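You operate a simulated robot arm through the tools that you are given. There is no shell and no other tool. Be economical: measure what you need, move in short steps, check, and stop when the job is done.

The job below is to be done with a simulated robot arm. You get a single attempt, and the scene is never put back.

## Task
Soap the sponge and wipe the grease patch off the worktop.
Fine: squirt washing-up liquid on the sponge; put bottle and sponge back. Set down upright: washing-up bottle. What is to be rubbed or washed off counts as gone when no trace of it is left.

The check looks at the end state, three seconds after you hand in, the way a careful person would. Anything else that was tipped, shoved, dropped, spilled or broken makes it a failure.

## Robot
A 6-joint arm with a two-finger parallel gripper, fixed in place. Base frame: the origin is at the foot of the arm, x ahead of it, y to its left, z up. Units: mm, degrees, N and s.
With the tool pointing down near the work surface it reaches from about 360 to 820 mm from the base axis. Its first joint turns from -166.0 to 166.0 degrees. Payload 3.91 kg.
Tool frame: the origin (TCP) lies between the finger pads and is the grasp point; the fingertips stand 30 mm ahead of it; z points along the fingers, y is the line along which they close. Largest opening 110 mm; finger width 20, thickness 10; the body of the gripper, 48 by 112 mm, starts 55 mm behind the TCP.
Orientation is told as [roll, pitch, yaw] about the base's x, y, z axes, in that order, counted from this pose: with the fingers straight down and closing along the base's y, the tool's x points along the base's -x, its y along +y and its z along -z.

## Interface
- The arm moves only by the tool servo_tool. Its argument "increments" is a list of rows, each a list of 7 numbers: the turn, a rotation vector about the tool's x, y, z in units of 4 degrees (1.0 is 4 degrees), then the shift along the tool's x, y, z in units of 30 mm (1.0 is 30 mm), then the closure in counts, from 0 (fully open) to 255 (shut). In form: [[wx, wy, wz, x, y, z, hand], ...]. A call has 1 to 20 rows; each row shifts and turns the commanded pose from where the row before left it, along the tool's axes as they then stand. A call with a number of a shift or a turn outside -1 to 1 is refused whole. A row lasts 0.2 s, in which the tool goes at most 50 mm and 8.6 degrees; a call with a longer step from one row to the next is refused whole, and so is a gripper value outside its range. Where a pose cannot be reached the arm comes as near as it can. A force on the tool above 40 N (or 10 N above the force at the start of the call, whichever is more), or a blocked arm, ends the call early, and 0.2 s more pass. Each finger travels about 45 mm/s and halts on what it meets, pressing with about 30 N; the grip force reading is that of the motor and also rises with nothing between the fingers. The clock runs only during rows and for 0.2 s after the last one: add rows that do not move to give the fingers time. It gives the time, the measured TCP pose, the force on the tool (base axes), the opening and the grip force at its end, in the units of the frame above (readings bear some noise), with the torque about the TCP (base axes, N m) and any sound that the robot's microphone picked up.
- Cameras (640 x 400 px; columns grow to the right, rows downward): "scene" is fixed at [382, -650, 1479.8]; the picture's right is [1.00, -0.06, 0.00], its down [-0.02, -0.37, -0.93] and it looks along [0.05, 0.93, -0.37] (base axes); focal length 331 px, centre (320, 200). "wrist" rides on the gripper at [77, 7, -114] in the tool frame; the picture's right is [-0.09, 1.00, 0.00], its down [-0.80, -0.07, -0.59] and it looks along [-0.59, -0.05, 0.80] (tool axes); focal length 270 px, centre (320, 200). There is no depth. A picture from a camera that has moved, and an enlarged one, comes with that camera's place and axes in the base frame and with its lens. The place of the scene camera against the robot may be out by one fixed shift of up to 25 mm in any direction.
- snapshot(camera): a new picture of that camera. It takes no simulated time.
- lift_body(by): slides the trunk up (or, below 0, down) by that many mm; the arm rides with it, the base frame stays. It gives what a move gives, with no picture.
- zoom(camera, box): a new picture of the part [left, top, right, bottom] of that camera's present view, enlarged. It takes no simulated time.
- sign_off(): hands the job in; it is judged then, once.

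Work in short steps. Places have to be worked out from the pictures, the camera data and where the tool is seen: move nearer, look again, correct. Check each grasp and each placing, and mend what went wrong. You have 120 turns and 68 pictures in all, those below and enlarged ones among them. Open the gripper and draw the arm clear of the work before you hand the job in, unless the task says otherwise; then end with one line.

The tools are called after "Emit:" by a JSON object that holds its "name" and its "arguments". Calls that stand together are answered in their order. servo_tool: Moves the arm, as the interface text tells. Its arguments: {"type":"object","properties":{"increments":{"type":"array"}},"required":["increments"]} The other tools are called the same way: lift_body (by) slides the trunk up or down; snapshot (camera) takes a picture; zoom (camera, box) takes an enlarged picture of a part of a camera's view; sign_off () hands the job in.

At the start:

```text
time: 0.0
tool_pos: [204.3, 379.3, 1304.2]
orientation: [0.0, -0.1, 0.0]
wrist_force: [0.0, 0.4, 0.0]
ft_torque: [-0.01, 0.03, 0.03]
grip_width: 109.8
grasp_force: 0.1
trunk travel left (down, up): [-575.0, 35.0]
```

scene: 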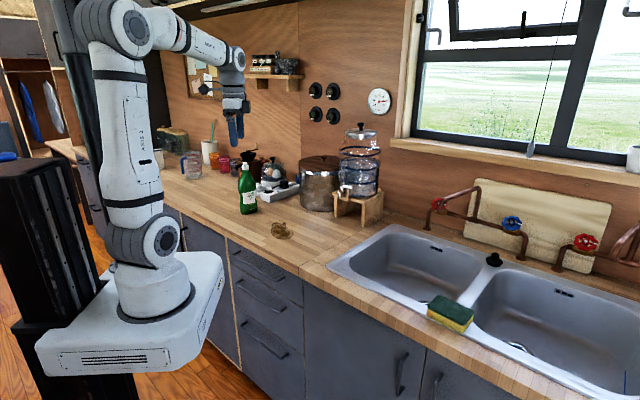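
wrist: 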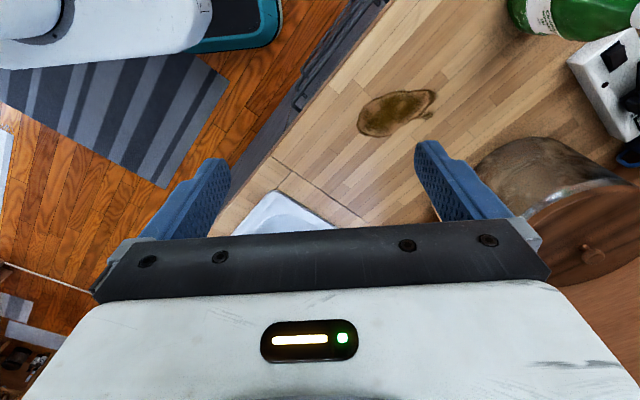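

I'll look closer at the bottle and grease region and at the sponge first.

Emit:
{"name": "zoom", "arguments": {"camera": "scene", "box": [160, 110, 400, 260]}}

Emit:
{"name": "zoom", "arguments": {"camera": "scene", "box": [380, 240, 540, 340]}}

```text
2.67 times, centred on (280, 185) of scene
camera zoom: at [382.0, -650.0, 1479.8], right [1.0, -0.06, 0.0], down [-0.02, -0.37, -0.93], along [0.05, 0.93, -0.37], focal length 884 px, centre (427, 240)
```

zoom: 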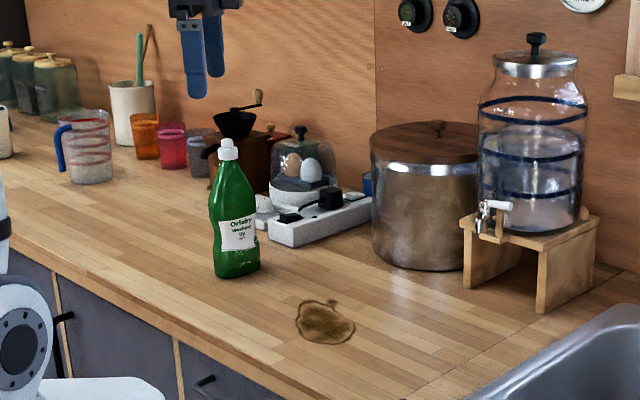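

```text
4.00 times, centred on (460, 290) of scene
camera zoom: at [382.0, -650.0, 1479.8], right [1.0, -0.06, 0.0], down [-0.02, -0.37, -0.93], along [0.05, 0.93, -0.37], focal length 1325 px, centre (-240, -160)
```

zoom: 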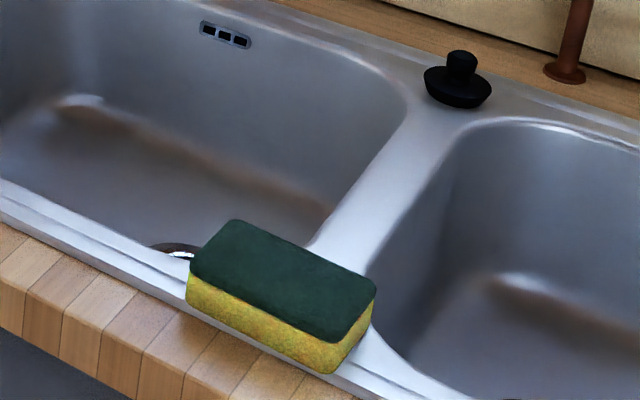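

The bottle stands at about (150, 640) and the worktop at z≈920. The sponge lies green side up on the sink rim at about (718, -48). I'll turn the tool so it can approach the bottle horizontally along +y with the camera on top, starting with the roll about tool z.

Emit:
{"name": "servo_tool", "arguments": {"increments": [[0, 0, 1, 0, 0, 0, 0], [0, 0, 1, 0, 0, 0, 0], [0, 0, 1, 0, 0, 0, 0], [0, 0, 1, 0, 0, 0, 0], [0, 0, 1, 0, 0, 0, 0], [0, 0, 1, 0, 0, 0, 0], [0, 0, 1, 0, 0, 0, 0], [0, 0, 1, 0, 0, 0, 0], [0, 0, 1, 0, 0, 0, 0], [0, 0, 1, 0, 0, 0, 0], [0, 0, 1, 0, 0, 0, 0], [0, 0, 1, 0, 0, 0, 0], [0, 0, 1, 0, 0, 0, 0], [0, 0, 1, 0, 0, 0, 0], [0, 0, 1, 0, 0, 0, 0], [0, 0, 1, 0, 0, 0, 0], [0, 0, 1, 0, 0, 0, 0], [0, 0, 1, 0, 0, 0, 0], [0, 0, 1, 0, 0, 0, 0], [0, 0, 1, 0, 0, 0, 0]]}}

```text
time: 4.2
tool_pos: [204.6, 377.0, 1304.1]
orientation: [0.0, 0.0, -80.1]
wrist_force: [-0.7, 0.6, -0.8]
ft_torque: [0.01, -0.02, -0.01]
grip_width: 110.1
grasp_force: 0.0
trunk travel left (down, up): [-575.0, 35.0]
```

The yaw reads -80 as expected. I'll finish the yaw to -90 and start pitching the tool up to horizontal.

Emit:
{"name": "servo_tool", "arguments": {"increments": [[0, 0, 1, 0, 0, 0, 0], [0, 0, 1, 0, 0, 0, 0], [0, 0, 0.5, 0, 0, 0, 0], [0, 1, 0, 0, 0, 0, 0], [0, 1, 0, 0, 0, 0, 0], [0, 1, 0, 0, 0, 0, 0], [0, 1, 0, 0, 0, 0, 0], [0, 1, 0, 0, 0, 0, 0], [0, 1, 0, 0, 0, 0, 0], [0, 1, 0, 0, 0, 0, 0], [0, 1, 0, 0, 0, 0, 0], [0, 1, 0, 0, 0, 0, 0], [0, 1, 0, 0, 0, 0, 0], [0, 1, 0, 0, 0, 0, 0], [0, 1, 0, 0, 0, 0, 0], [0, 1, 0, 0, 0, 0, 0], [0, 1, 0, 0, 0, 0, 0], [0, 1, 0, 0, 0, 0, 0], [0, 1, 0, 0, 0, 0, 0], [0, 1, 0, 0, 0, 0, 0]]}}

Emit:
{"name": "snapshot", "arguments": {"camera": "wrist"}}

Emit:
{"name": "snapshot", "arguments": {"camera": "scene"}}

```text
time: 8.4
tool_pos: [204.4, 377.6, 1302.6]
orientation: [0.0, 68.1, -90.0]
wrist_force: [0.6, 0.0, 0.1]
ft_torque: [0.01, -0.01, 0.0]
grip_width: 110.0
grasp_force: 0.2
trunk travel left (down, up): [-575.0, 35.0]
```

```text
63 pictures are left
camera wrist: at [211.3, 299.5, 1417.0], right [1.0, -0.03, -0.08], down [-0.07, -0.85, -0.52], along [-0.05, 0.52, -0.85], focal length 270 px, centre (320, 200)
```

wrist: 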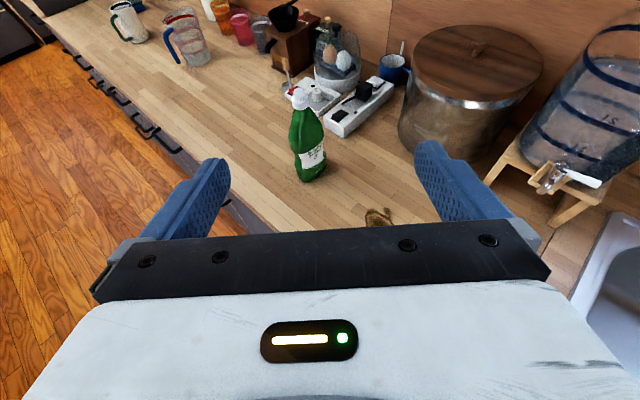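

```text
62 pictures are left
```

scene: 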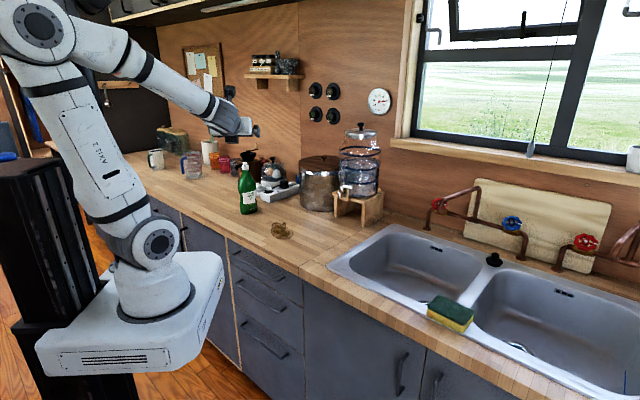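

The view agrees with the estimate: bottle near (155–165, 645) and the counter edge running at about 45°. I'll finish the pitch to horizontal, then lower the trunk.

Emit:
{"name": "servo_tool", "arguments": {"increments": [[0, 1, 0, 0, 0, 0, 0], [0, 1, 0, 0, 0, 0, 0], [0, 1, 0, 0, 0, 0, 0], [0, 1, 0, 0, 0, 0, 0], [0, 1, 0, 0, 0, 0, 0], [0, 0.5, 0, 0, 0, 0, 0]]}}

Emit:
{"name": "lift_body", "arguments": {"by": -200}}

Emit:
{"name": "snapshot", "arguments": {"camera": "wrist"}}

Emit:
{"name": "snapshot", "arguments": {"camera": "scene"}}

```text
time: 9.8
tool_pos: [215.0, 391.5, 1317.3]
orientation: [54.4, 90.0, -35.6]
wrist_force: [0.0, -0.7, 0.1]
ft_torque: [-0.02, 0.0, 0.0]
grip_width: 110.1
grasp_force: 0.1
out of reach, approached as far as the arm can: row 4, 5, 6
trunk travel left (down, up): [-575.0, 35.0]
```

```text
time: 12.0
tool_pos: [214.9, 390.2, 1116.7]
orientation: [2.8, 89.9, -87.1]
wrist_force: [-0.8, -0.9, -0.2]
ft_torque: [0.01, -0.01, 0.0]
grip_width: 110.1
grasp_force: 0.0
trunk travel left (down, up): [-375.0, 235.0]
```

```text
61 pictures are left
camera wrist: at [222.4, 276.4, 1193.6], right [1.0, 0.0, -0.09], down [-0.07, -0.6, -0.8], along [-0.05, 0.8, -0.59], focal length 270 px, centre (320, 200)
```

wrist: 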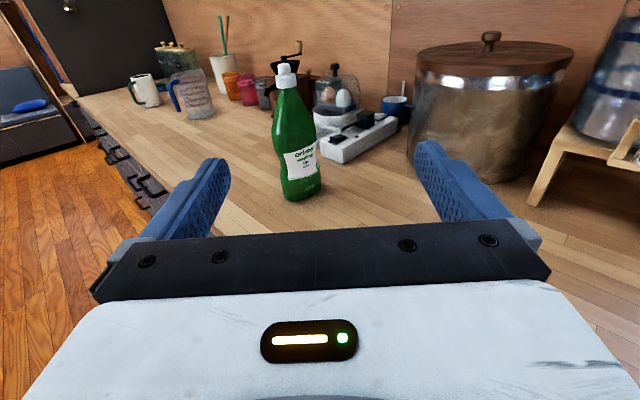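

```text
60 pictures are left
```

scene: 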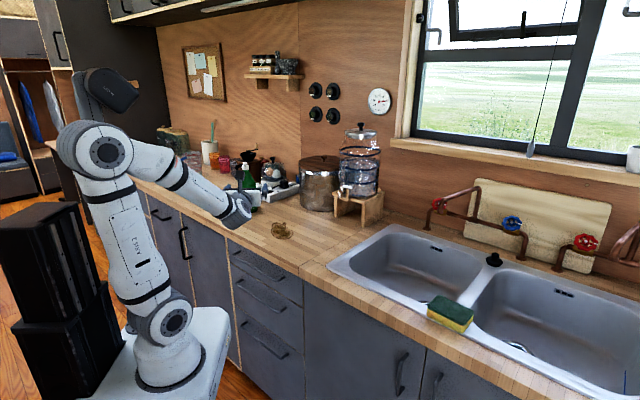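

The bottle's base is near (164, 685, 900), its cap top near z≈1120, and its waist near z≈1010. I'll lower the trunk to grip height and line up in x while still well short of the bottle.

Emit:
{"name": "lift_body", "arguments": {"by": -105}}

Emit:
{"name": "servo_tool", "arguments": {"increments": [[0, 0, 0, 0, -0.8, 0.5, 0], [0, 0, 0, 0, -0.8, 1, 0], [0, 0, 0, 0, 0, 1, 0], [0, 0, 0, 0, 0, 1, 0], [0, 0, 0, 0, 0, 0, 0]]}}

Emit:
{"name": "snapshot", "arguments": {"camera": "wrist"}}

```text
time: 13.3
tool_pos: [214.9, 390.9, 1011.5]
orientation: [4.2, 89.9, -85.7]
wrist_force: [0.2, -0.1, -0.1]
ft_torque: [-0.01, -0.01, -0.01]
grip_width: 110.2
grasp_force: 0.0
trunk travel left (down, up): [-270.0, 340.0]
```

```text
time: 14.5
tool_pos: [167.6, 496.4, 1011.5]
orientation: [8.8, 89.9, -81.2]
wrist_force: [0.0, -0.3, -0.3]
ft_torque: [0.04, 0.05, 0.0]
grip_width: 109.7
grasp_force: 0.0
trunk travel left (down, up): [-270.0, 340.0]
```

```text
59 pictures are left
camera wrist: at [174.8, 381.9, 1088.3], right [1.0, 0.0, -0.09], down [-0.07, -0.6, -0.8], along [-0.05, 0.8, -0.59], focal length 270 px, centre (320, 200)
```

wrist: 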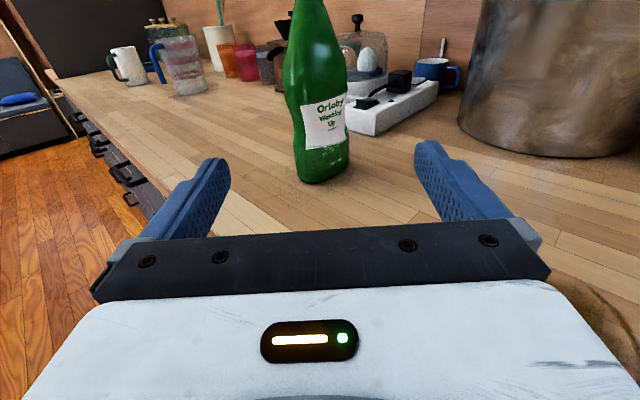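

The base centre works out at about (167, 692), and the label faces slightly to the right. I'll turn the heading 12° to square up with the bottle's sides, shift sideways to compensate, and come half-way in.

Emit:
{"name": "servo_tool", "arguments": {"increments": [[1, 0, 0, 0, 0, 0, 0], [1, 0, 0, 0, 0, 0, 0], [1, 0, 0, 0, 0, 0, 0], [0, 0, 0, 0, 0.67, 0, 0], [0, 0, 0, 0, 0.67, 0, 0], [0, 0, 0, 0, 0, 1, 0], [0, 0, 0, 0, 0, 1, 0], [0, 0, 0, 0, 0, 0.5, 0], [0, 0, 0, 0, 0, 0, 0]]}}

Emit:
{"name": "snapshot", "arguments": {"camera": "wrist"}}

```text
time: 16.5
tool_pos: [188.9, 577.8, 1012.3]
orientation: [-2.4, 89.9, -80.4]
wrist_force: [0.6, -0.4, 0.0]
ft_torque: [-0.03, 0.0, -0.01]
grip_width: 109.9
grasp_force: 0.0
trunk travel left (down, up): [-270.0, 340.0]
```

```text
58 pictures are left
camera wrist: at [221.2, 466.2, 1087.5], right [0.97, 0.21, -0.09], down [0.06, -0.6, -0.8], along [-0.22, 0.77, -0.59], focal length 270 px, centre (320, 200)
```

wrist: 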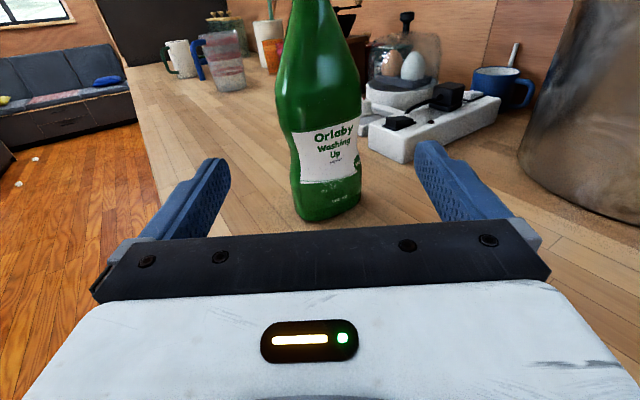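

We still see the bottle's left side face, so it is turned about 14° more. I'll rotate further, re-centre, and advance part way.

Emit:
{"name": "servo_tool", "arguments": {"increments": [[1, 0, 0, 0, 0, 0, 0], [1, 0, 0, 0, 0, 0, 0], [1, 0, 0, 0, 0, 0, 0], [0.5, 0, 0, 0, 0.5, 0, 0], [0, 0, 0, 0, 0.47, 0, 0], [0, 0, 0, 0, 0, 1, 0], [0, 0, 0, 0, 0, 0, 0]]}}

Emit:
{"name": "snapshot", "arguments": {"camera": "wrist"}}

Emit:
{"name": "zoom", "arguments": {"camera": "scene", "box": [200, 140, 300, 230]}}

```text
time: 18.1
tool_pos: [204.8, 618.0, 1012.2]
orientation: [-18.5, 89.9, -82.4]
wrist_force: [0.2, -0.5, 0.7]
ft_torque: [-0.03, -0.02, 0.02]
grip_width: 109.8
grasp_force: 0.1
trunk travel left (down, up): [-270.0, 340.0]
```

```text
57 pictures are left
camera wrist: at [262.6, 517.5, 1088.9], right [0.89, 0.44, -0.09], down [0.2, -0.57, -0.8], along [-0.4, 0.7, -0.59], focal length 270 px, centre (320, 200)
```

wrist: 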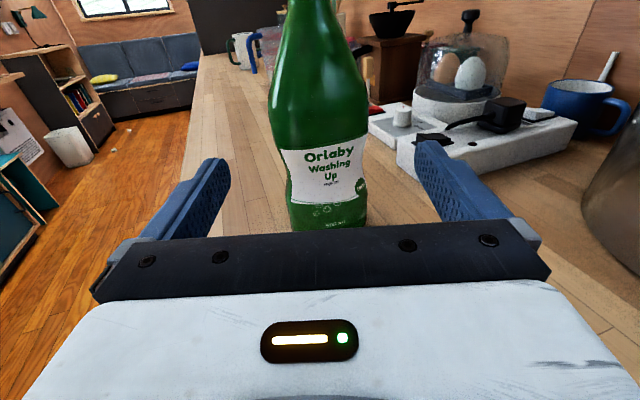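

```text
4.44 times, centred on (250, 185) of scene
camera zoom: at [382.0, -650.0, 1479.8], right [1.0, -0.06, 0.0], down [-0.02, -0.37, -0.93], along [0.05, 0.93, -0.37], focal length 1473 px, centre (631, 267)
```

zoom: 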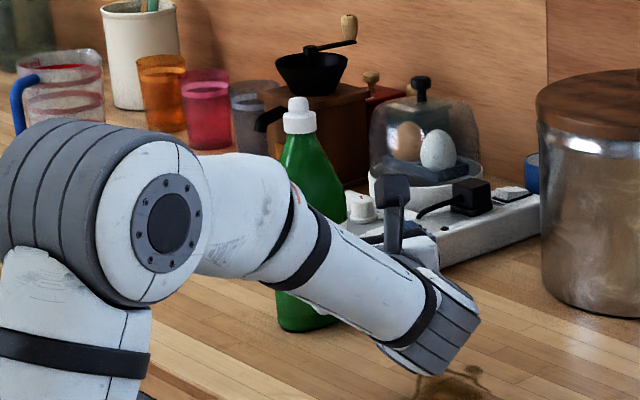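

The bottle is now square and centred between the fingers, with about 88 mm left to go. I'll advance and start closing gently.

Emit:
{"name": "servo_tool", "arguments": {"increments": [[0, 0, 0, 0, -0.04, 1, 0], [0, 0, 0, 0, -0.04, 1, 0], [0, 0, 0, 0, 0, 0.8, 0], [0, 0, 0, 0, 0, 0, 40], [0, 0, 0, 0, 0, 0, 60], [0, 0, 0, 0, 0, 0, 80], [0, 0, 0, 0, 0, 0, 80], [0, 0, 0, 0, 0, 0, 80]]}}

Emit:
{"name": "snapshot", "arguments": {"camera": "wrist"}}

```text
time: 19.9
tool_pos: [165.9, 691.3, 1012.3]
orientation: [-31.7, 90.0, -95.6]
wrist_force: [2.2, 1.0, 0.2]
ft_torque: [0.03, -0.01, -0.05]
grip_width: 76.9
grasp_force: 30.1
trunk travel left (down, up): [-270.0, 340.0]
```

```text
55 pictures are left
camera wrist: at [222.3, 591.2, 1088.4], right [0.9, 0.44, -0.09], down [0.2, -0.57, -0.8], along [-0.4, 0.7, -0.59], focal length 270 px, centre (320, 200)
```

wrist: 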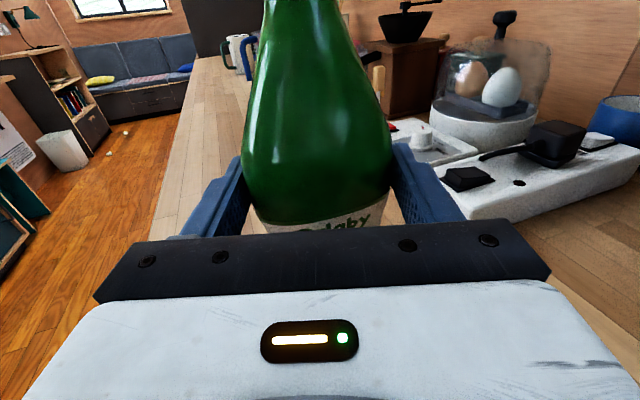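

The bottle is held at 76.9 mm with 30 N. Its parking spot is TCP (165.9, 691.3, 1012.3) at heading 116°. I'll lift 60 mm and draw back.

Emit:
{"name": "servo_tool", "arguments": {"increments": [[0, 0, 0, 0.3, 0, 0, 80], [0, 0, 0, 0.7, 0, 0, 80], [0, 0, 0, 1, 0, 0, 80], [0, 0, 0, 0.5, 0, -0.5, 80], [0, 0, 0, 0, 0, -1, 80], [0, 0, 0, 0, 0, -1, 80], [0, 0, 0, 0, 0, -1, 80], [0, 0, 0, 0, 0, -1, 80], [0, 0, 0, 0, 0, -0.5, 80], [0, 0, 0, 0, 0, 0, 80]]}}

Emit:
{"name": "snapshot", "arguments": {"camera": "wrist"}}

Emit:
{"name": "snapshot", "arguments": {"camera": "scene"}}

```text
time: 22.1
tool_pos: [231.7, 556.0, 1086.9]
orientation: [-30.2, 89.9, -94.1]
wrist_force: [0.4, -0.3, -5.4]
ft_torque: [-0.1, -0.03, 0.02]
grip_width: 77.0
grasp_force: 30.3
trunk travel left (down, up): [-270.0, 340.0]
```

```text
54 pictures are left
camera wrist: at [288.0, 455.1, 1163.2], right [0.89, 0.44, -0.09], down [0.2, -0.57, -0.8], along [-0.4, 0.7, -0.59], focal length 270 px, centre (320, 200)
```

wrist: 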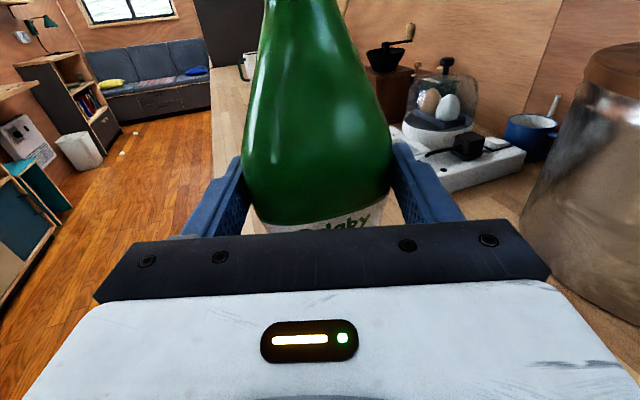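

```text
53 pictures are left
```

scene: 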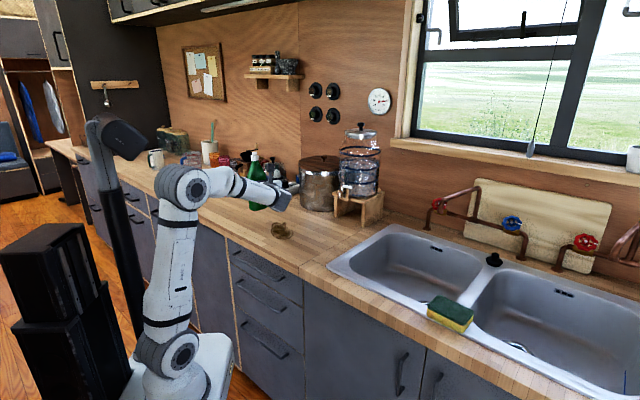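

The bottle is held firmly at about 0.55 kg. I'll turn the heading 48° to radial, then begin the swing.

Emit:
{"name": "servo_tool", "arguments": {"increments": [[-1, 0, 0, 0, 0, 0, 80], [-1, 0, 0, 0, 0, 0, 80], [-1, 0, 0, 0, 0, 0, 80], [-1, 0, 0, 0, 0, 0, 80], [-1, 0, 0, 0, 0, 0, 80], [-1, 0, 0, 0, 0, 0, 80], [-1, 0, 0, 0, 0, 0, 80], [-1, 0, 0, 0, 0, 0, 80], [-1, 0, 0, 0, 0, 0, 80], [-1, 0, 0, 0, 0, 0, 80], [-1, 0, 0, 0, 0, 0, 80], [-1, 0, 0, 0, 0, 0, 80], [0, 0, 0, 0, 0, 0, 80]]}}

```text
time: 24.9
tool_pos: [245.7, 550.8, 1090.4]
orientation: [3.9, 89.7, -99.3]
wrist_force: [-0.5, -0.2, -5.7]
ft_torque: [-0.06, 0.03, 0.0]
grip_width: 76.7
grasp_force: 30.1
out of reach, approached as far as the arm can: row 10, 11, 12
trunk travel left (down, up): [-270.0, 340.0]
```

The last 9° of heading was refused, so a joint limit is near. I'll look at the arm's posture.

Emit:
{"name": "zoom", "arguments": {"camera": "scene", "box": [60, 80, 380, 400]}}

```text
1.25 times, centred on (220, 240) of scene
camera zoom: at [382.0, -650.0, 1479.8], right [1.0, -0.06, 0.0], down [-0.02, -0.37, -0.93], along [0.05, 0.93, -0.37], focal length 414 px, centre (445, 150)
```

zoom: 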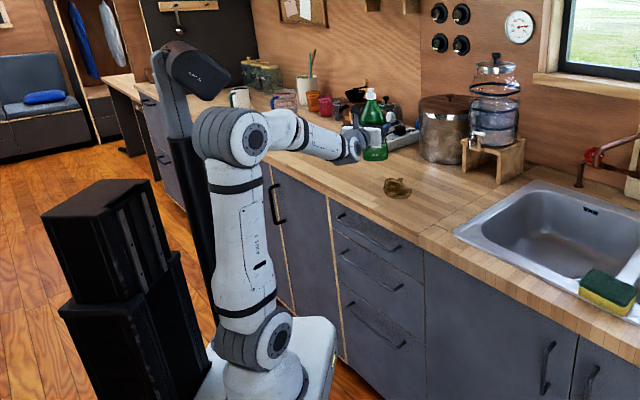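

The limit looks like the minimum reach for a radially pointed horizontal tool. I'll swing at r≈605 keeping the heading about 12–15° ahead of radial.

Emit:
{"name": "servo_tool", "arguments": {"increments": [[-0.6, 0, 0, 0, 0.93, -0.18, 80], [-0.6, 0, 0, 0, 0.93, -0.18, 80], [-0.6, 0, 0, 0, 0.93, -0.18, 80], [-0.6, 0, 0, 0, 0.93, -0.19, 80], [-0.6, 0, 0, 0, 0.93, -0.19, 80], [-0.6, 0, 0, 0, 0.93, -0.19, 80], [-0.6, 0, 0, 0, 0.93, -0.2, 80], [-0.6, 0, 0, 0, 0.93, -0.2, 80], [-0.6, 0, 0, 0, 0.93, -0.2, 80], [-0.6, 0, 0, 0, 0.93, -0.2, 80]]}}

```text
time: 27.1
tool_pos: [475.1, 387.9, 1089.2]
orientation: [21.6, 89.8, -105.7]
wrist_force: [-0.6, -0.7, -5.6]
ft_torque: [-0.09, 0.04, 0.0]
grip_width: 76.6
grasp_force: 29.9
trunk travel left (down, up): [-270.0, 340.0]
```

The swing works: r=613, angle 39°, heading 53°. I'll continue.

Emit:
{"name": "servo_tool", "arguments": {"increments": [[-0.6, 0, 0, 0, 0.93, -0.25, 80], [-0.6, 0, 0, 0, 0.93, -0.25, 80], [-0.6, 0, 0, 0, 0.93, -0.25, 80], [-0.6, 0, 0, 0, 0.93, -0.25, 80], [-0.6, 0, 0, 0, 0.93, -0.25, 80], [-0.6, 0, 0, 0, 0.93, -0.25, 80], [-0.6, 0, 0, 0, 0.93, -0.25, 80], [-0.6, 0, 0, 0, 0.93, -0.25, 80], [-0.6, 0, 0, 0, 0.93, -0.25, 80], [-0.6, 0, 0, 0, 0.93, -0.25, 80], [-0.6, 0, 0, 0, 0.93, -0.25, 80], [-0.6, 0, 0, 0, 0.93, -0.25, 80], [0, 0, 0, 0, 0, 0, 80]]}}

Emit:
{"name": "snapshot", "arguments": {"camera": "wrist"}}

Emit:
{"name": "snapshot", "arguments": {"camera": "scene"}}

```text
time: 29.9
tool_pos: [615.7, 73.7, 1091.6]
orientation: [50.0, 89.9, -106.2]
wrist_force: [0.6, -0.1, -3.9]
ft_torque: [-0.03, 0.07, 0.01]
grip_width: 76.9
grasp_force: 30.0
trunk travel left (down, up): [-270.0, 340.0]
```

```text
51 pictures are left
camera wrist: at [514.9, 21.2, 1168.5], right [0.4, -0.91, -0.09], down [-0.57, -0.18, -0.8], along [0.71, 0.37, -0.59], focal length 270 px, centre (320, 200)
```

wrist: 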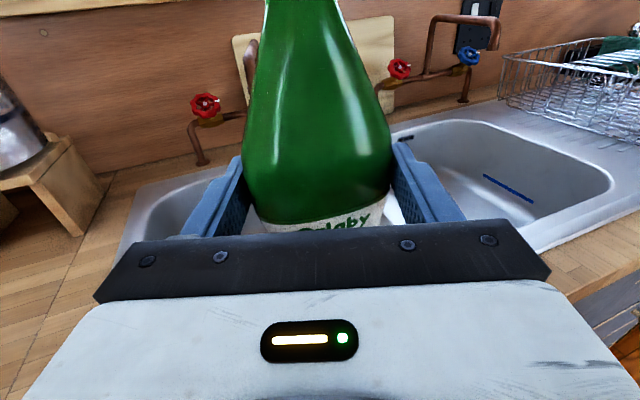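

```text
50 pictures are left
```

scene: 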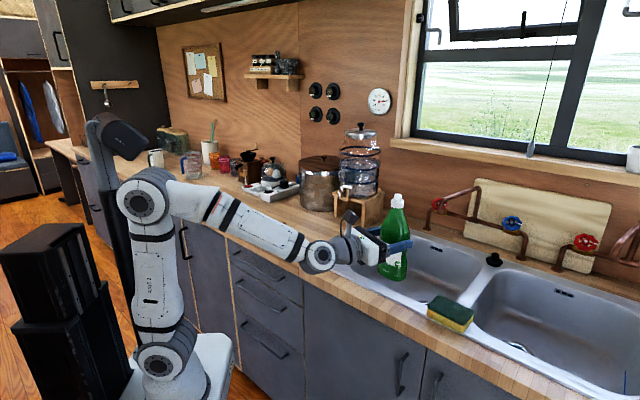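

The bottle is over the sink side, and the cap's position confirms the scene camera to within about 10 mm. From the corners, the sponge centre is about (740, -8), roughly 91×64×28, with its long axis along the counter. I'll turn to heading ≈4° and move so that rolling the bottle brings its nozzle over the sponge.

Emit:
{"name": "servo_tool", "arguments": {"increments": [[-1, 0, 0, 0, 0, 0.5, 80], [-1, 0, 0, 0, 0, 0.7, 80], [-1, 0, 0, 0, 0, 0.7, 80], [-1, 0, 0, 0, -0.1, 0.7, 80], [-1, 0, 0, 0, -0.2, 0.7, 80], [0, 0, 0, 0, 0, 0.7, 80], [0, 0, 0, 0, 0, 0.2, 80], [0, 0, 0, 0, 0, 0, 80]]}}

Emit:
{"name": "snapshot", "arguments": {"camera": "wrist"}}

```text
time: 31.7
tool_pos: [728.2, 34.6, 1113.0]
orientation: [22.3, 89.4, -150.3]
wrist_force: [0.4, -0.2, -4.8]
ft_torque: [0.0, 0.08, -0.03]
grip_width: 76.9
grasp_force: 30.2
out of reach, approached as far as the arm can: row 3, 4, 5, 6, 7
trunk travel left (down, up): [-270.0, 340.0]
```

```text
49 pictures are left
camera wrist: at [616.2, 12.2, 1190.2], right [0.13, -0.99, -0.08], down [-0.61, -0.01, -0.8], along [0.79, 0.15, -0.6], focal length 270 px, centre (320, 200)
```

wrist: 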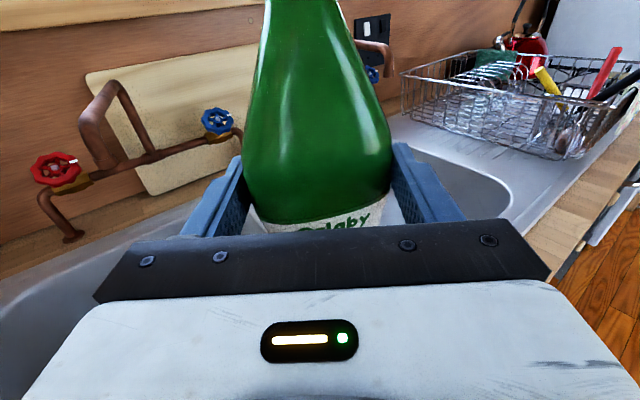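

The arm drifted upward at the limit, so it prefers the tool higher relative to the shoulder. I'll raise the tool 120 mm with the arm, then lower the trunk.

Emit:
{"name": "servo_tool", "arguments": {"increments": [[0, 0, 0, 1, 0, 0, 80], [0, 0, 0, 1, 0, 0, 80], [0, 0, 0, 1, 0, 0, 80], [0, 0, 0, 1, 0, 0, 80], [0, 0, 0, 1, 0, 0, 80], [0, 0, 0, 0, 0, 0, 80]]}}

Emit:
{"name": "lift_body", "arguments": {"by": -150}}

Emit:
{"name": "snapshot", "arguments": {"camera": "scene"}}

```text
time: 33.1
tool_pos: [727.7, 34.6, 1262.9]
orientation: [36.6, 89.6, -136.7]
wrist_force: [0.8, 0.2, -5.1]
ft_torque: [0.04, 0.09, 0.01]
grip_width: 76.7
grasp_force: 29.6
trunk travel left (down, up): [-270.0, 340.0]
```

```text
time: 34.9
tool_pos: [728.4, 35.2, 1112.9]
orientation: [32.9, 89.6, -140.4]
wrist_force: [-0.8, -0.6, -4.9]
ft_torque: [0.01, 0.07, -0.01]
grip_width: 77.1
grasp_force: 29.5
trunk travel left (down, up): [-120.0, 490.0]
```

```text
48 pictures are left
```

scene: 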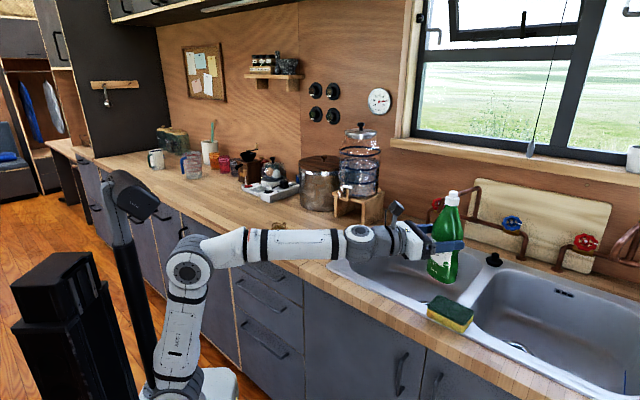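

That worked: TCP (728, 35, 1113), heading 7°. I'll shift left of the sponge and roll the bottle to about 80°, the nozzle swinging right toward the sponge.

Emit:
{"name": "servo_tool", "arguments": {"increments": [[0, 0, 0, 0, -0.8, 0.3, 80], [0, 0, 0, 0, -0.8, 0.3, 80], [0, 0, 0, 0, -0.5, 0.05, 80], [0, 0, 1, 0, 0, 0, 80], [0, 0, 1, 0, 0, 0, 80], [0, 0, 1, 0, 0, 0, 80], [0, 0, 1, 0, 0, 0, 80], [0, 0, 1, 0, 0, 0, 80], [0, 0, 1, 0, 0, 0, 80], [0, 0, 1, 0, 0, 0, 80], [0, 0, 1, 0, 0, 0, 80], [0, 0, 1, 0, 0, 0, 80], [0, 0, 1, 0, 0, 0, 80], [0, 0, 1, 0, 0, 0, 80], [0, 0, 1, 0, 0, 0, 80], [0, 0, 1, 0, 0, 0, 80], [0, 0, 1, 0, 0, 0, 80], [0, 0, 1, 0, 0, 0, 80], [0, 0, 1, 0, 0, 0, 80]]}}

Emit:
{"name": "snapshot", "arguments": {"camera": "scene"}}

Emit:
{"name": "snapshot", "arguments": {"camera": "wrist"}}

```text
time: 38.9
tool_pos: [740.4, 100.2, 1112.6]
orientation: [-89.6, 26.3, 97.1]
wrist_force: [-0.4, 0.1, 0.9]
ft_torque: [-0.01, 0.01, 0.01]
grip_width: 75.5
grasp_force: 0.0
trunk travel left (down, up): [-120.0, 490.0]
```

```text
47 pictures are left
```

scene: 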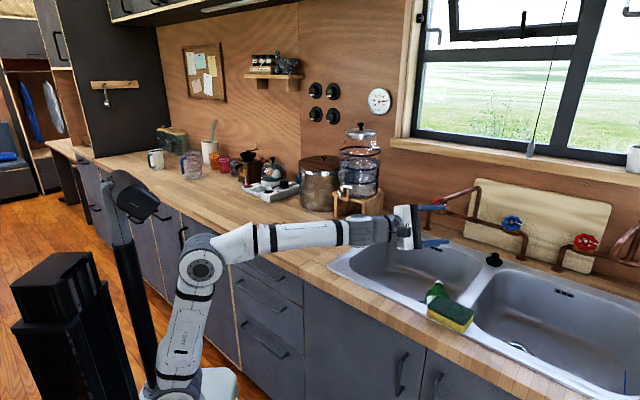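

```text
46 pictures are left
camera wrist: at [635.5, 14.4, 1140.4], right [0.04, -0.36, -0.93], down [-0.68, 0.67, -0.29], along [0.73, 0.65, -0.22], focal length 270 px, centre (320, 200)
```

wrist: 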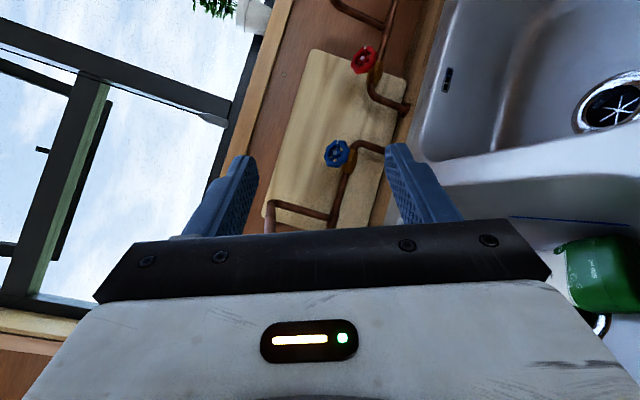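

The bottle slipped out during the roll: the opening reads 75.5 with no force, because my closure setting was too shallow. I'll look at where it landed.

Emit:
{"name": "zoom", "arguments": {"camera": "scene", "box": [380, 240, 540, 340]}}

```text
4.00 times, centred on (460, 290) of scene
camera zoom: at [382.0, -650.0, 1479.8], right [1.0, -0.06, 0.0], down [-0.02, -0.37, -0.93], along [0.05, 0.93, -0.37], focal length 1325 px, centre (-240, -160)
```

zoom: 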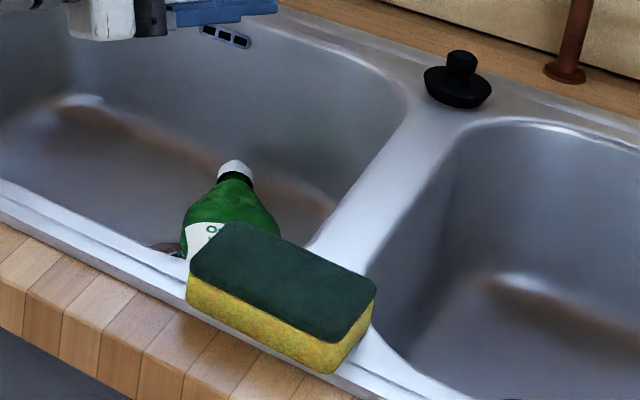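

The bottle stands, perhaps leaning, in the left basin behind the sponge, which is undisturbed. I'll roll the tool back upright, open, and rise a little to view it.

Emit:
{"name": "servo_tool", "arguments": {"increments": [[0, 0, -1, 0, 0, 0, 40], [0, 0, -1, 0, 0, 0, 0], [0, 0, -1, 0, 0, 0, 0], [0, 0, -1, 0, 0, 0, 0], [0, 0, -1, 0, 0, 0, 0], [0, 0, -1, 0, 0, 0, 0], [0, 0, -1, 0, 0, 0, 0], [0, 0, -1, 0, 0, 0, 0], [0, 0, -1, 0, 0, 0, 0], [0, 0, -1, 0, 0, 0, 0], [0, 0, -1, 0, 0, 0, 0], [0, 0, -1, 0, 0, 0, 0], [0, 0, -1, 0, 0, 0, 0], [0, 0, -1, 0, 0, 0, 0], [0, 0, -1, 0, 0, 0, 0], [0, 0, -1, 0, 0, 0, 0]]}}

Emit:
{"name": "servo_tool", "arguments": {"increments": [[0, -1, 0, 0, 0, -1, 0], [0, -1, 0, 0, 0, -1, 0], [0, -1, 0, 0, 0, -1, 0], [0, -1, 0, 0, 0, -1, 0], [0, -1, 0, 0, 0, -1, 0], [0, -1, 0, 0, 0, -1, 0], [0, -1, 0, 0, 0, 0, 0], [0, -1, 0, 0, 0, 0, 0], [0, -1, 0, 0, 0, 0, 0], [0, -1, 0, 0, 0, 0, 0]]}}

Emit:
{"name": "snapshot", "arguments": {"camera": "wrist"}}

```text
time: 42.3
tool_pos: [738.4, 100.0, 1113.2]
orientation: [43.5, 89.5, -129.5]
wrist_force: [0.1, -0.5, 0.7]
ft_torque: [0.0, 0.01, 0.04]
grip_width: 110.2
grasp_force: 0.0
trunk travel left (down, up): [-120.0, 490.0]
```

```text
time: 44.5
tool_pos: [551.5, 168.4, 1121.8]
orientation: [1.2, 49.9, -172.8]
wrist_force: [0.1, -0.7, -0.5]
ft_torque: [-0.02, 0.02, 0.01]
grip_width: 110.4
grasp_force: 0.1
out of reach, approached as far as the arm can: row 1, 3, 4, 5, 6, 7, 8, 9, 10
trunk travel left (down, up): [-120.0, 490.0]
```

```text
44 pictures are left
camera wrist: at [514.5, 157.6, 1254.5], right [0.05, -1.0, -0.05], down [-0.97, -0.04, -0.23], along [0.23, 0.06, -0.97], focal length 270 px, centre (320, 200)
```

wrist: 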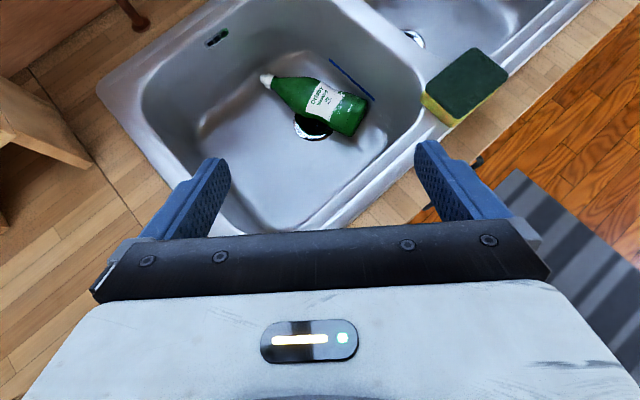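

The bottle is lying on the left basin floor, label up, with its axis running from about (801, 126) at the bottom to (885, 322) at the cap, z≈755. That is near the reach limit, so I'll raise the trunk for a better top-down reach, then point the tool down and align its x with the bottle axis (heading ≈67°).

Emit:
{"name": "lift_body", "arguments": {"by": 320}}

Emit:
{"name": "servo_tool", "arguments": {"increments": [[0, -1, 0, 0, 0, 0, 0], [0, -1, 0, 0, 0, 0, 0], [0, -1, 0, 0, 0, 0, 0], [0, -1, 0, 0, 0, 0, 0], [0, -1, 0, 0, 0, 0, 0], [0, -1, 0, 0, 0, 0, 0], [0, -1, 0, 0, 0, 0, 0], [0, -1, 0, 0, 0, 0, 0], [0, -1, 0, 0, 0, 0, 0], [0, -1, 0, 0, 0, 0, 0], [0, -1, 0, 0, 0, 0, 0], [0, -1, 0, 0, 0, 0, 0], [0, -0.5, 0, 0, 0, 0, 0], [0, 0, 0, 0, 0, 0, 0]]}}

```text
time: 47.7
tool_pos: [551.4, 166.3, 1442.0]
orientation: [1.2, 50.0, -172.9]
wrist_force: [-0.6, 0.1, -0.7]
ft_torque: [-0.04, 0.03, 0.02]
grip_width: 110.1
grasp_force: 0.0
trunk travel left (down, up): [-440.0, 170.0]
```

```text
time: 50.7
tool_pos: [480.3, 259.4, 1416.5]
orientation: [8.3, 14.3, -174.4]
wrist_force: [0.0, 0.0, 0.0]
ft_torque: [-0.02, -0.02, 0.03]
grip_width: 109.8
grasp_force: 0.1
out of reach, approached as far as the arm can: row 1, 2, 3, 4, 5, 6, 7, 8, 9, 10, 11, 12, 13
trunk travel left (down, up): [-440.0, 170.0]
```

The tool is too high relative to the arm. I'll lower it with the arm before finishing the reorientation.

Emit:
{"name": "servo_tool", "arguments": {"increments": [[0, 0, 0, 0, 0, 1, 0], [0, 0, 0, 0, 0, 1, 0], [0, 0, 0, 0, 0, 1, 0], [0, 0, 0, 0, 0, 1, 0], [0, 0, 0, 0, 0, 1, 0], [0, 0, 0, 0, 0, 1, 0], [0, 0, 0, 0, 0, 1, 0], [0, 0, 0, 0, 0, 1, 0], [0, 0, 0, 0, 0, 1, 0], [0, -1, 0, 0, 0, 1, 0], [0, -1, 0, 0, 0, 0, 0], [0, -1, 0, 0, 0, 0, 0], [0, -0.6, 0, 0, 0, 0, 0], [0, 0, 0, 0, 0, 0, 0]]}}

```text
time: 53.7
tool_pos: [534.6, 242.8, 1110.5]
orientation: [15.2, 5.0, -175.9]
wrist_force: [-1.1, -0.1, 0.5]
ft_torque: [-0.04, -0.01, -0.01]
grip_width: 109.8
grasp_force: 0.0
out of reach, approached as far as the arm can: row 1, 2, 3, 4, 5, 6, 7, 8, 9, 10, 11, 12
trunk travel left (down, up): [-440.0, 170.0]
```

Now within reach. I'll level the tool (roll 15°, pitch 5°) and yaw it toward the bottle axis.

Emit:
{"name": "servo_tool", "arguments": {"increments": [[1, -0.5, 0, 0, 0, 0, 0], [1, -0.5, 0, 0, 0, 0, 0], [1, -0.25, 0, 0, 0, 0, 0], [0.8, 0, 0, 0, 0, 0, 0], [0, 0, -1, 0, 0, 0, 0], [0, 0, -1, 0, 0, 0, 0], [0, 0, -1, 0, 0, 0, 0], [0, 0, -1, 0, 0, 0, 0], [0, 0, -1, 0, 0, 0, 0], [0, 0, -1, 0, 0, 0, 0], [0, 0, -1, 0, 0, 0, 0], [0, 0, -1, 0, 0, 0, 0], [0, 0, -1, 0, 0, 0, 0], [0, 0, -1, 0, 0, 0, 0], [0, 0, -1, 0, 0, 0, 0], [0, 0, -1, 0, 0, 0, 0], [0, 0, -1, 0, 0, 0, 0], [0, 0, -1, 0, 0, 0, 0], [0, 0, -1, 0, 0, 0, 0], [0, 0, -0.7, 0, 0, 0, 0]]}}

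Emit:
{"name": "snapshot", "arguments": {"camera": "scene"}}

```text
time: 57.9
tool_pos: [520.4, 211.9, 1044.4]
orientation: [11.4, -8.9, -114.5]
wrist_force: [0.0, -1.1, 0.1]
ft_torque: [0.0, -0.01, -0.03]
grip_width: 110.1
grasp_force: 0.0
out of reach, approached as far as the arm can: row 1, 2, 3, 4, 5, 6, 7, 8, 9, 10, 11, 12, 13, 14, 15, 16, 17, 18, 19, 20
trunk travel left (down, up): [-440.0, 170.0]
```

```text
43 pictures are left
```

scene: 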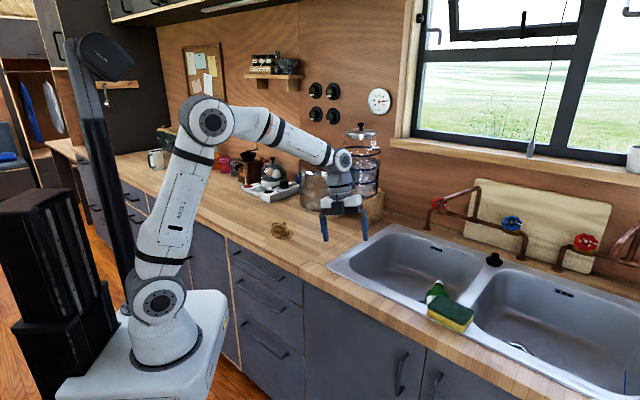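

The arm keeps a sideways tilt of about 14° that I can't remove, which points to a wrist limit. I'll look at the wrist posture up close.

Emit:
{"name": "zoom", "arguments": {"camera": "scene", "box": [120, 80, 400, 300]}}

Emit:
{"name": "snapshot", "arguments": {"camera": "wrist"}}

```text
1.82 times, centred on (260, 190) of scene
camera zoom: at [382.0, -650.0, 1479.8], right [1.0, -0.06, 0.0], down [-0.02, -0.37, -0.93], along [0.05, 0.93, -0.37], focal length 602 px, centre (429, 218)
```

zoom: 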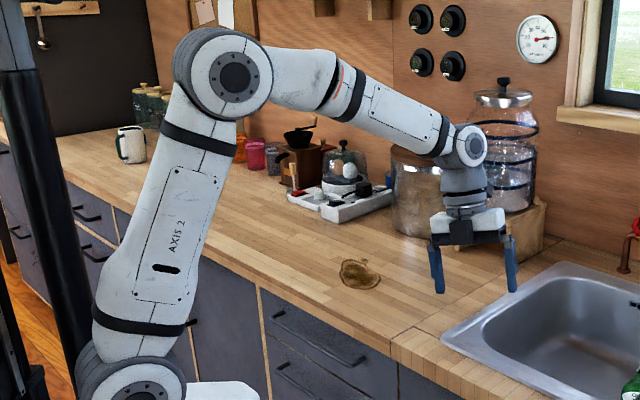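

```text
41 pictures are left
camera wrist: at [544.7, 301.6, 1144.6], right [0.87, -0.46, 0.21], down [-0.46, -0.56, 0.69], along [-0.2, -0.69, -0.7], focal length 270 px, centre (320, 200)
```

wrist: 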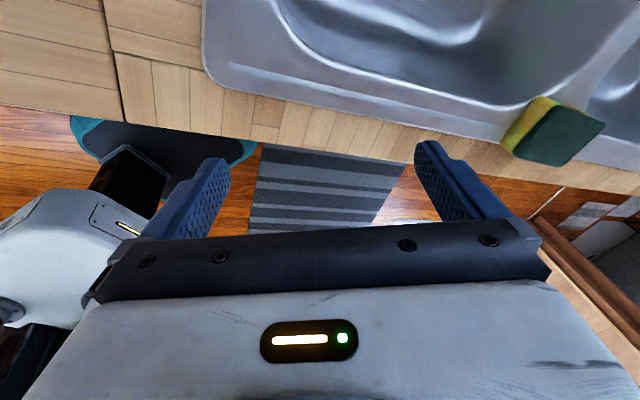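

The arm has a roll joint along the forearm. My near-straight wrist poses wound it round to its limit of about 165°. I'll unwind it with a constant twist: turning about the forearm axis, the wrist fixed, while the tool swings right and up through free space.

Emit:
{"name": "servo_tool", "arguments": {"increments": [[-0.8, -0.54, -0.28, -0.29, 0.43, 0, 0], [-0.8, -0.54, -0.28, -0.29, 0.43, 0, 0], [-0.8, -0.54, -0.28, -0.29, 0.43, 0, 0], [-0.8, -0.54, -0.28, -0.29, 0.43, 0, 0], [-0.8, -0.54, -0.28, -0.29, 0.43, 0, 0], [-0.8, -0.54, -0.28, -0.29, 0.43, 0, 0], [-0.8, -0.54, -0.28, -0.29, 0.43, 0, 0], [-0.8, -0.54, -0.28, -0.29, 0.43, 0, 0], [-0.8, -0.54, -0.28, -0.29, 0.43, 0, 0], [-0.8, -0.54, -0.28, -0.29, 0.43, 0, 0], [0, 0, 0, 0, 0, 0, 0]]}}

Emit:
{"name": "zoom", "arguments": {"camera": "scene", "box": [120, 60, 400, 280]}}

```text
time: 60.3
tool_pos: [602.4, 108.6, 1121.3]
orientation: [42.4, -32.2, -113.9]
wrist_force: [0.9, 0.0, -0.3]
ft_torque: [0.01, 0.0, -0.04]
grip_width: 110.2
grasp_force: 0.1
trunk travel left (down, up): [-440.0, 170.0]
```

```text
1.82 times, centred on (260, 170) of scene
camera zoom: at [382.0, -650.0, 1479.8], right [1.0, -0.06, 0.0], down [-0.02, -0.37, -0.93], along [0.05, 0.93, -0.37], focal length 602 px, centre (429, 254)
```

zoom: 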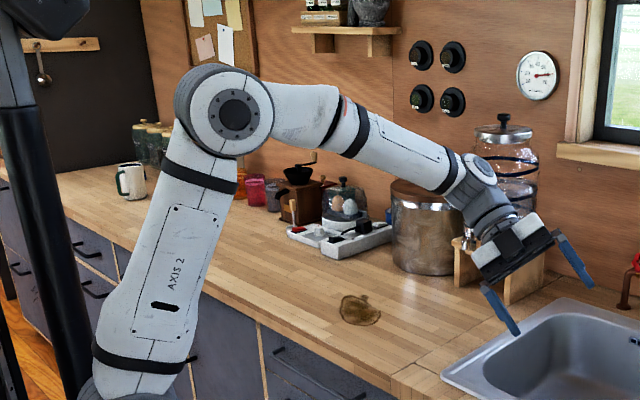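

No reach complaints and the forearm roll is turning as intended. I'll continue the same twist.

Emit:
{"name": "servo_tool", "arguments": {"increments": [[-0.8, -0.54, -0.28, -0.29, 0.43, 0, 0], [-0.8, -0.54, -0.28, -0.29, 0.43, 0, 0], [-0.8, -0.54, -0.28, -0.29, 0.43, 0, 0], [-0.8, -0.54, -0.28, -0.29, 0.43, 0, 0], [-0.8, -0.54, -0.28, -0.29, 0.43, 0, 0], [-0.8, -0.54, -0.28, -0.29, 0.43, 0, 0], [-0.8, -0.54, -0.28, -0.29, 0.43, 0, 0], [-0.8, -0.54, -0.28, -0.29, 0.43, 0, 0], [-0.8, -0.54, -0.28, -0.29, 0.43, 0, 0], [-0.8, -0.54, -0.28, -0.29, 0.43, 0, 0], [-0.8, -0.54, -0.28, -0.29, 0.43, 0, 0], [-0.8, -0.54, -0.28, -0.29, 0.43, 0, 0], [-0.8, -0.54, -0.28, -0.29, 0.43, 0, 0], [-0.8, -0.54, -0.28, -0.29, 0.43, 0, 0], [-0.8, -0.54, -0.28, -0.29, 0.43, 0, 0], [-0.8, -0.54, -0.28, -0.29, 0.43, 0, 0], [-0.8, -0.54, -0.28, -0.29, 0.43, 0, 0], [-0.8, -0.54, -0.28, -0.29, 0.43, 0, 0], [-0.8, -0.54, -0.28, -0.29, 0.43, 0, 0], [0, 0, 0, 0, 0, 0, 0]]}}

Emit:
{"name": "zoom", "arguments": {"camera": "scene", "box": [120, 30, 440, 250]}}

```text
time: 64.5
tool_pos: [672.6, 144.7, 1384.6]
orientation: [145.4, -51.6, -169.0]
wrist_force: [0.8, 0.1, 0.3]
ft_torque: [-0.01, 0.0, 0.03]
grip_width: 110.0
grasp_force: 0.1
trunk travel left (down, up): [-440.0, 170.0]
```

```text
1.82 times, centred on (280, 140) of scene
camera zoom: at [382.0, -650.0, 1479.8], right [1.0, -0.06, 0.0], down [-0.02, -0.37, -0.93], along [0.05, 0.93, -0.37], focal length 602 px, centre (393, 309)
```

zoom: 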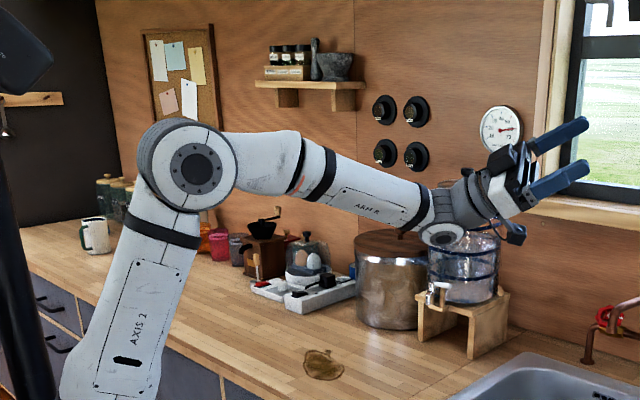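

The numbers match: about 49° of forearm roll remain. I'll do twelve more rows.

Emit:
{"name": "servo_tool", "arguments": {"increments": [[-0.8, -0.54, -0.28, -0.29, 0.43, 0, 0], [-0.8, -0.54, -0.28, -0.29, 0.43, 0, 0], [-0.8, -0.54, -0.28, -0.29, 0.43, 0, 0], [-0.8, -0.54, -0.28, -0.29, 0.43, 0, 0], [-0.8, -0.54, -0.28, -0.29, 0.43, 0, 0], [-0.8, -0.54, -0.28, -0.29, 0.43, 0, 0], [-0.8, -0.54, -0.28, -0.29, 0.43, 0, 0], [-0.8, -0.54, -0.28, -0.29, 0.43, 0, 0], [-0.8, -0.54, -0.28, -0.29, 0.43, 0, 0], [-0.8, -0.54, -0.28, -0.29, 0.43, 0, 0], [-0.8, -0.54, -0.28, -0.29, 0.43, 0, 0], [-0.8, -0.54, -0.28, -0.29, 0.43, 0, 0], [0, 0, 0, 0, 0, 0, 0]]}}

```text
time: 67.3
tool_pos: [617.0, 299.7, 1465.9]
orientation: [-161.2, -27.9, 169.7]
wrist_force: [-0.1, 0.7, 0.0]
ft_torque: [0.03, -0.04, 0.01]
grip_width: 110.1
grasp_force: 0.0
trunk travel left (down, up): [-440.0, 170.0]
```

The tool now lies exactly in the arm plane, pointing up (elevation 57°, heading 25.9°). I'll pitch it straight over and down through the wrist's straight position, keeping the wrist centre fixed.

Emit:
{"name": "servo_tool", "arguments": {"increments": [[-0.52, 0.854, 0, 0.457, 0.279, 0, 0], [-0.522, 0.854, 0, 0.457, 0.279, 0, 0], [-0.522, 0.854, 0, 0.457, 0.279, 0, 0], [-0.522, 0.854, 0, 0.457, 0.279, 0, 0], [-0.522, 0.854, 0, 0.457, 0.279, 0, 0], [-0.522, 0.854, 0, 0.457, 0.279, 0, 0], [-0.522, 0.854, 0, 0.457, 0.279, 0, 0], [-0.522, 0.854, 0, 0.457, 0.279, 0, 0], [-0.522, 0.854, 0, 0.457, 0.279, 0, 0], [-0.522, 0.854, 0, 0.457, 0.279, 0, 0], [-0.522, 0.854, 0, 0.457, 0.279, 0, 0], [-0.522, 0.854, 0, 0.457, 0.279, 0, 0], [-0.522, 0.854, 0, 0.457, 0.279, 0, 0], [-0.522, 0.854, 0, 0.457, 0.279, 0, 0], [-0.522, 0.854, 0, 0.457, 0.279, 0, 0], [-0.522, 0.854, 0, 0.457, 0.279, 0, 0], [-0.522, 0.854, 0, 0.457, 0.279, 0, 0], [-0.522, 0.854, 0, 0.457, 0.279, 0, 0], [-0.522, 0.854, 0, 0.457, 0.279, 0, 0], [-0.522, 0.854, 0, 0.457, 0.279, 0, 0]]}}

Emit:
{"name": "zoom", "arguments": {"camera": "scene", "box": [120, 30, 440, 250]}}

```text
time: 71.5
tool_pos: [705.0, 339.8, 1191.1]
orientation: [-53.0, -52.6, 84.6]
wrist_force: [0.5, 0.3, -0.1]
ft_torque: [-0.01, 0.03, -0.02]
grip_width: 110.1
grasp_force: 0.0
out of reach, approached as far as the arm can: row 20
trunk travel left (down, up): [-440.0, 170.0]
```

```text
1.82 times, centred on (280, 140) of scene
camera zoom: at [382.0, -650.0, 1479.8], right [1.0, -0.06, 0.0], down [-0.02, -0.37, -0.93], along [0.05, 0.93, -0.37], focal length 602 px, centre (393, 309)
```

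zoom: 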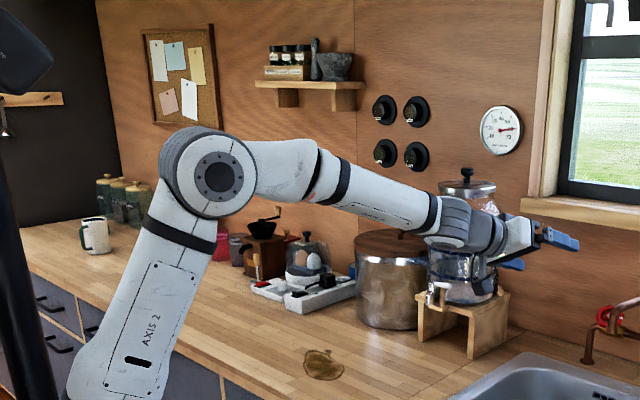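

The direction tracked well (elevation -21°). I'll continue past the straight position and check whether it stays in plane.

Emit:
{"name": "servo_tool", "arguments": {"increments": [[-0.522, 0.854, 0, 0.457, 0.279, 0, 0], [-0.522, 0.854, 0, 0.457, 0.279, 0, 0], [-0.522, 0.854, 0, 0.457, 0.279, 0, 0], [-0.522, 0.854, 0, 0.457, 0.279, 0, 0], [-0.522, 0.854, 0, 0.457, 0.279, 0, 0], [-0.522, 0.854, 0, 0.457, 0.279, 0, 0], [0, 0, 0, 0, 0, 0, 0]]}}

Emit:
{"name": "zoom", "arguments": {"camera": "scene", "box": [120, 30, 440, 250]}}

```text
time: 73.1
tool_pos: [627.6, 346.0, 1077.5]
orientation: [-30.5, -38.7, 66.6]
wrist_force: [-0.2, 0.4, -0.4]
ft_torque: [-0.02, -0.01, 0.01]
grip_width: 109.8
grasp_force: 0.1
out of reach, approached as far as the arm can: row 1, 2, 3, 4, 5, 6
trunk travel left (down, up): [-440.0, 170.0]
```

```text
1.82 times, centred on (280, 140) of scene
camera zoom: at [382.0, -650.0, 1479.8], right [1.0, -0.06, 0.0], down [-0.02, -0.37, -0.93], along [0.05, 0.93, -0.37], focal length 602 px, centre (393, 309)
```

zoom: 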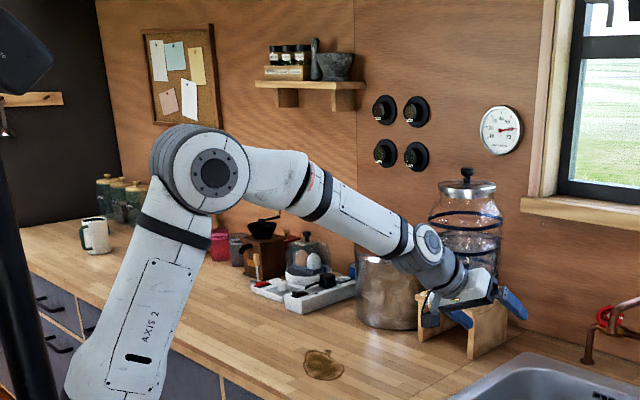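

It wound back to the same limit (again exactly 15° right of plane). I'll retrace with a short path around the straight direction: right, then up, to about 15° above it.

Emit:
{"name": "servo_tool", "arguments": {"increments": [[0.658, -0.555, 0, -0.297, -0.352, 0, 0], [0.658, -0.555, 0, -0.297, -0.352, 0, 0], [0.658, -0.555, 0, -0.297, -0.352, 0, 0], [0.658, -0.555, 0, -0.297, -0.352, 0, 0], [0.658, -0.555, 0, -0.297, -0.352, 0, 0], [0.233, -0.719, 0, -0.385, -0.125, 0, 0], [0.233, -0.719, 0, -0.385, -0.125, 0, 0], [0.233, -0.719, 0, -0.385, -0.125, 0, 0], [0.233, -0.719, 0, -0.385, -0.125, 0, 0], [-0.35, -0.67, 0, -0.359, 0.188, 0, 0], [-0.35, -0.67, 0, -0.359, 0.188, 0, 0], [-0.35, -0.67, 0, -0.359, 0.188, 0, 0], [-0.35, -0.67, 0, -0.359, 0.188, 0, 0], [0, 0, 0, 0, 0, 0, 0]]}}

Emit:
{"name": "zoom", "arguments": {"camera": "scene", "box": [160, 70, 440, 250]}}

```text
time: 76.1
tool_pos: [668.3, 402.0, 1199.0]
orientation: [-73.5, -57.2, 109.1]
wrist_force: [0.0, -0.9, 1.3]
ft_torque: [0.02, 0.0, 0.01]
grip_width: 110.0
grasp_force: 0.1
trunk travel left (down, up): [-440.0, 170.0]
```

```text
2.22 times, centred on (300, 160) of scene
camera zoom: at [382.0, -650.0, 1479.8], right [1.0, -0.06, 0.0], down [-0.02, -0.37, -0.93], along [0.05, 0.93, -0.37], focal length 736 px, centre (364, 289)
```

zoom: 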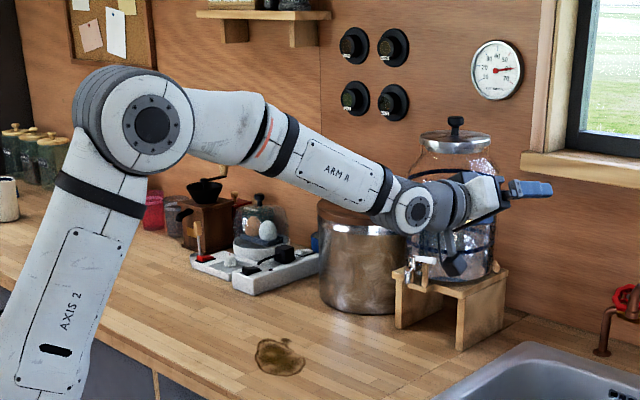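

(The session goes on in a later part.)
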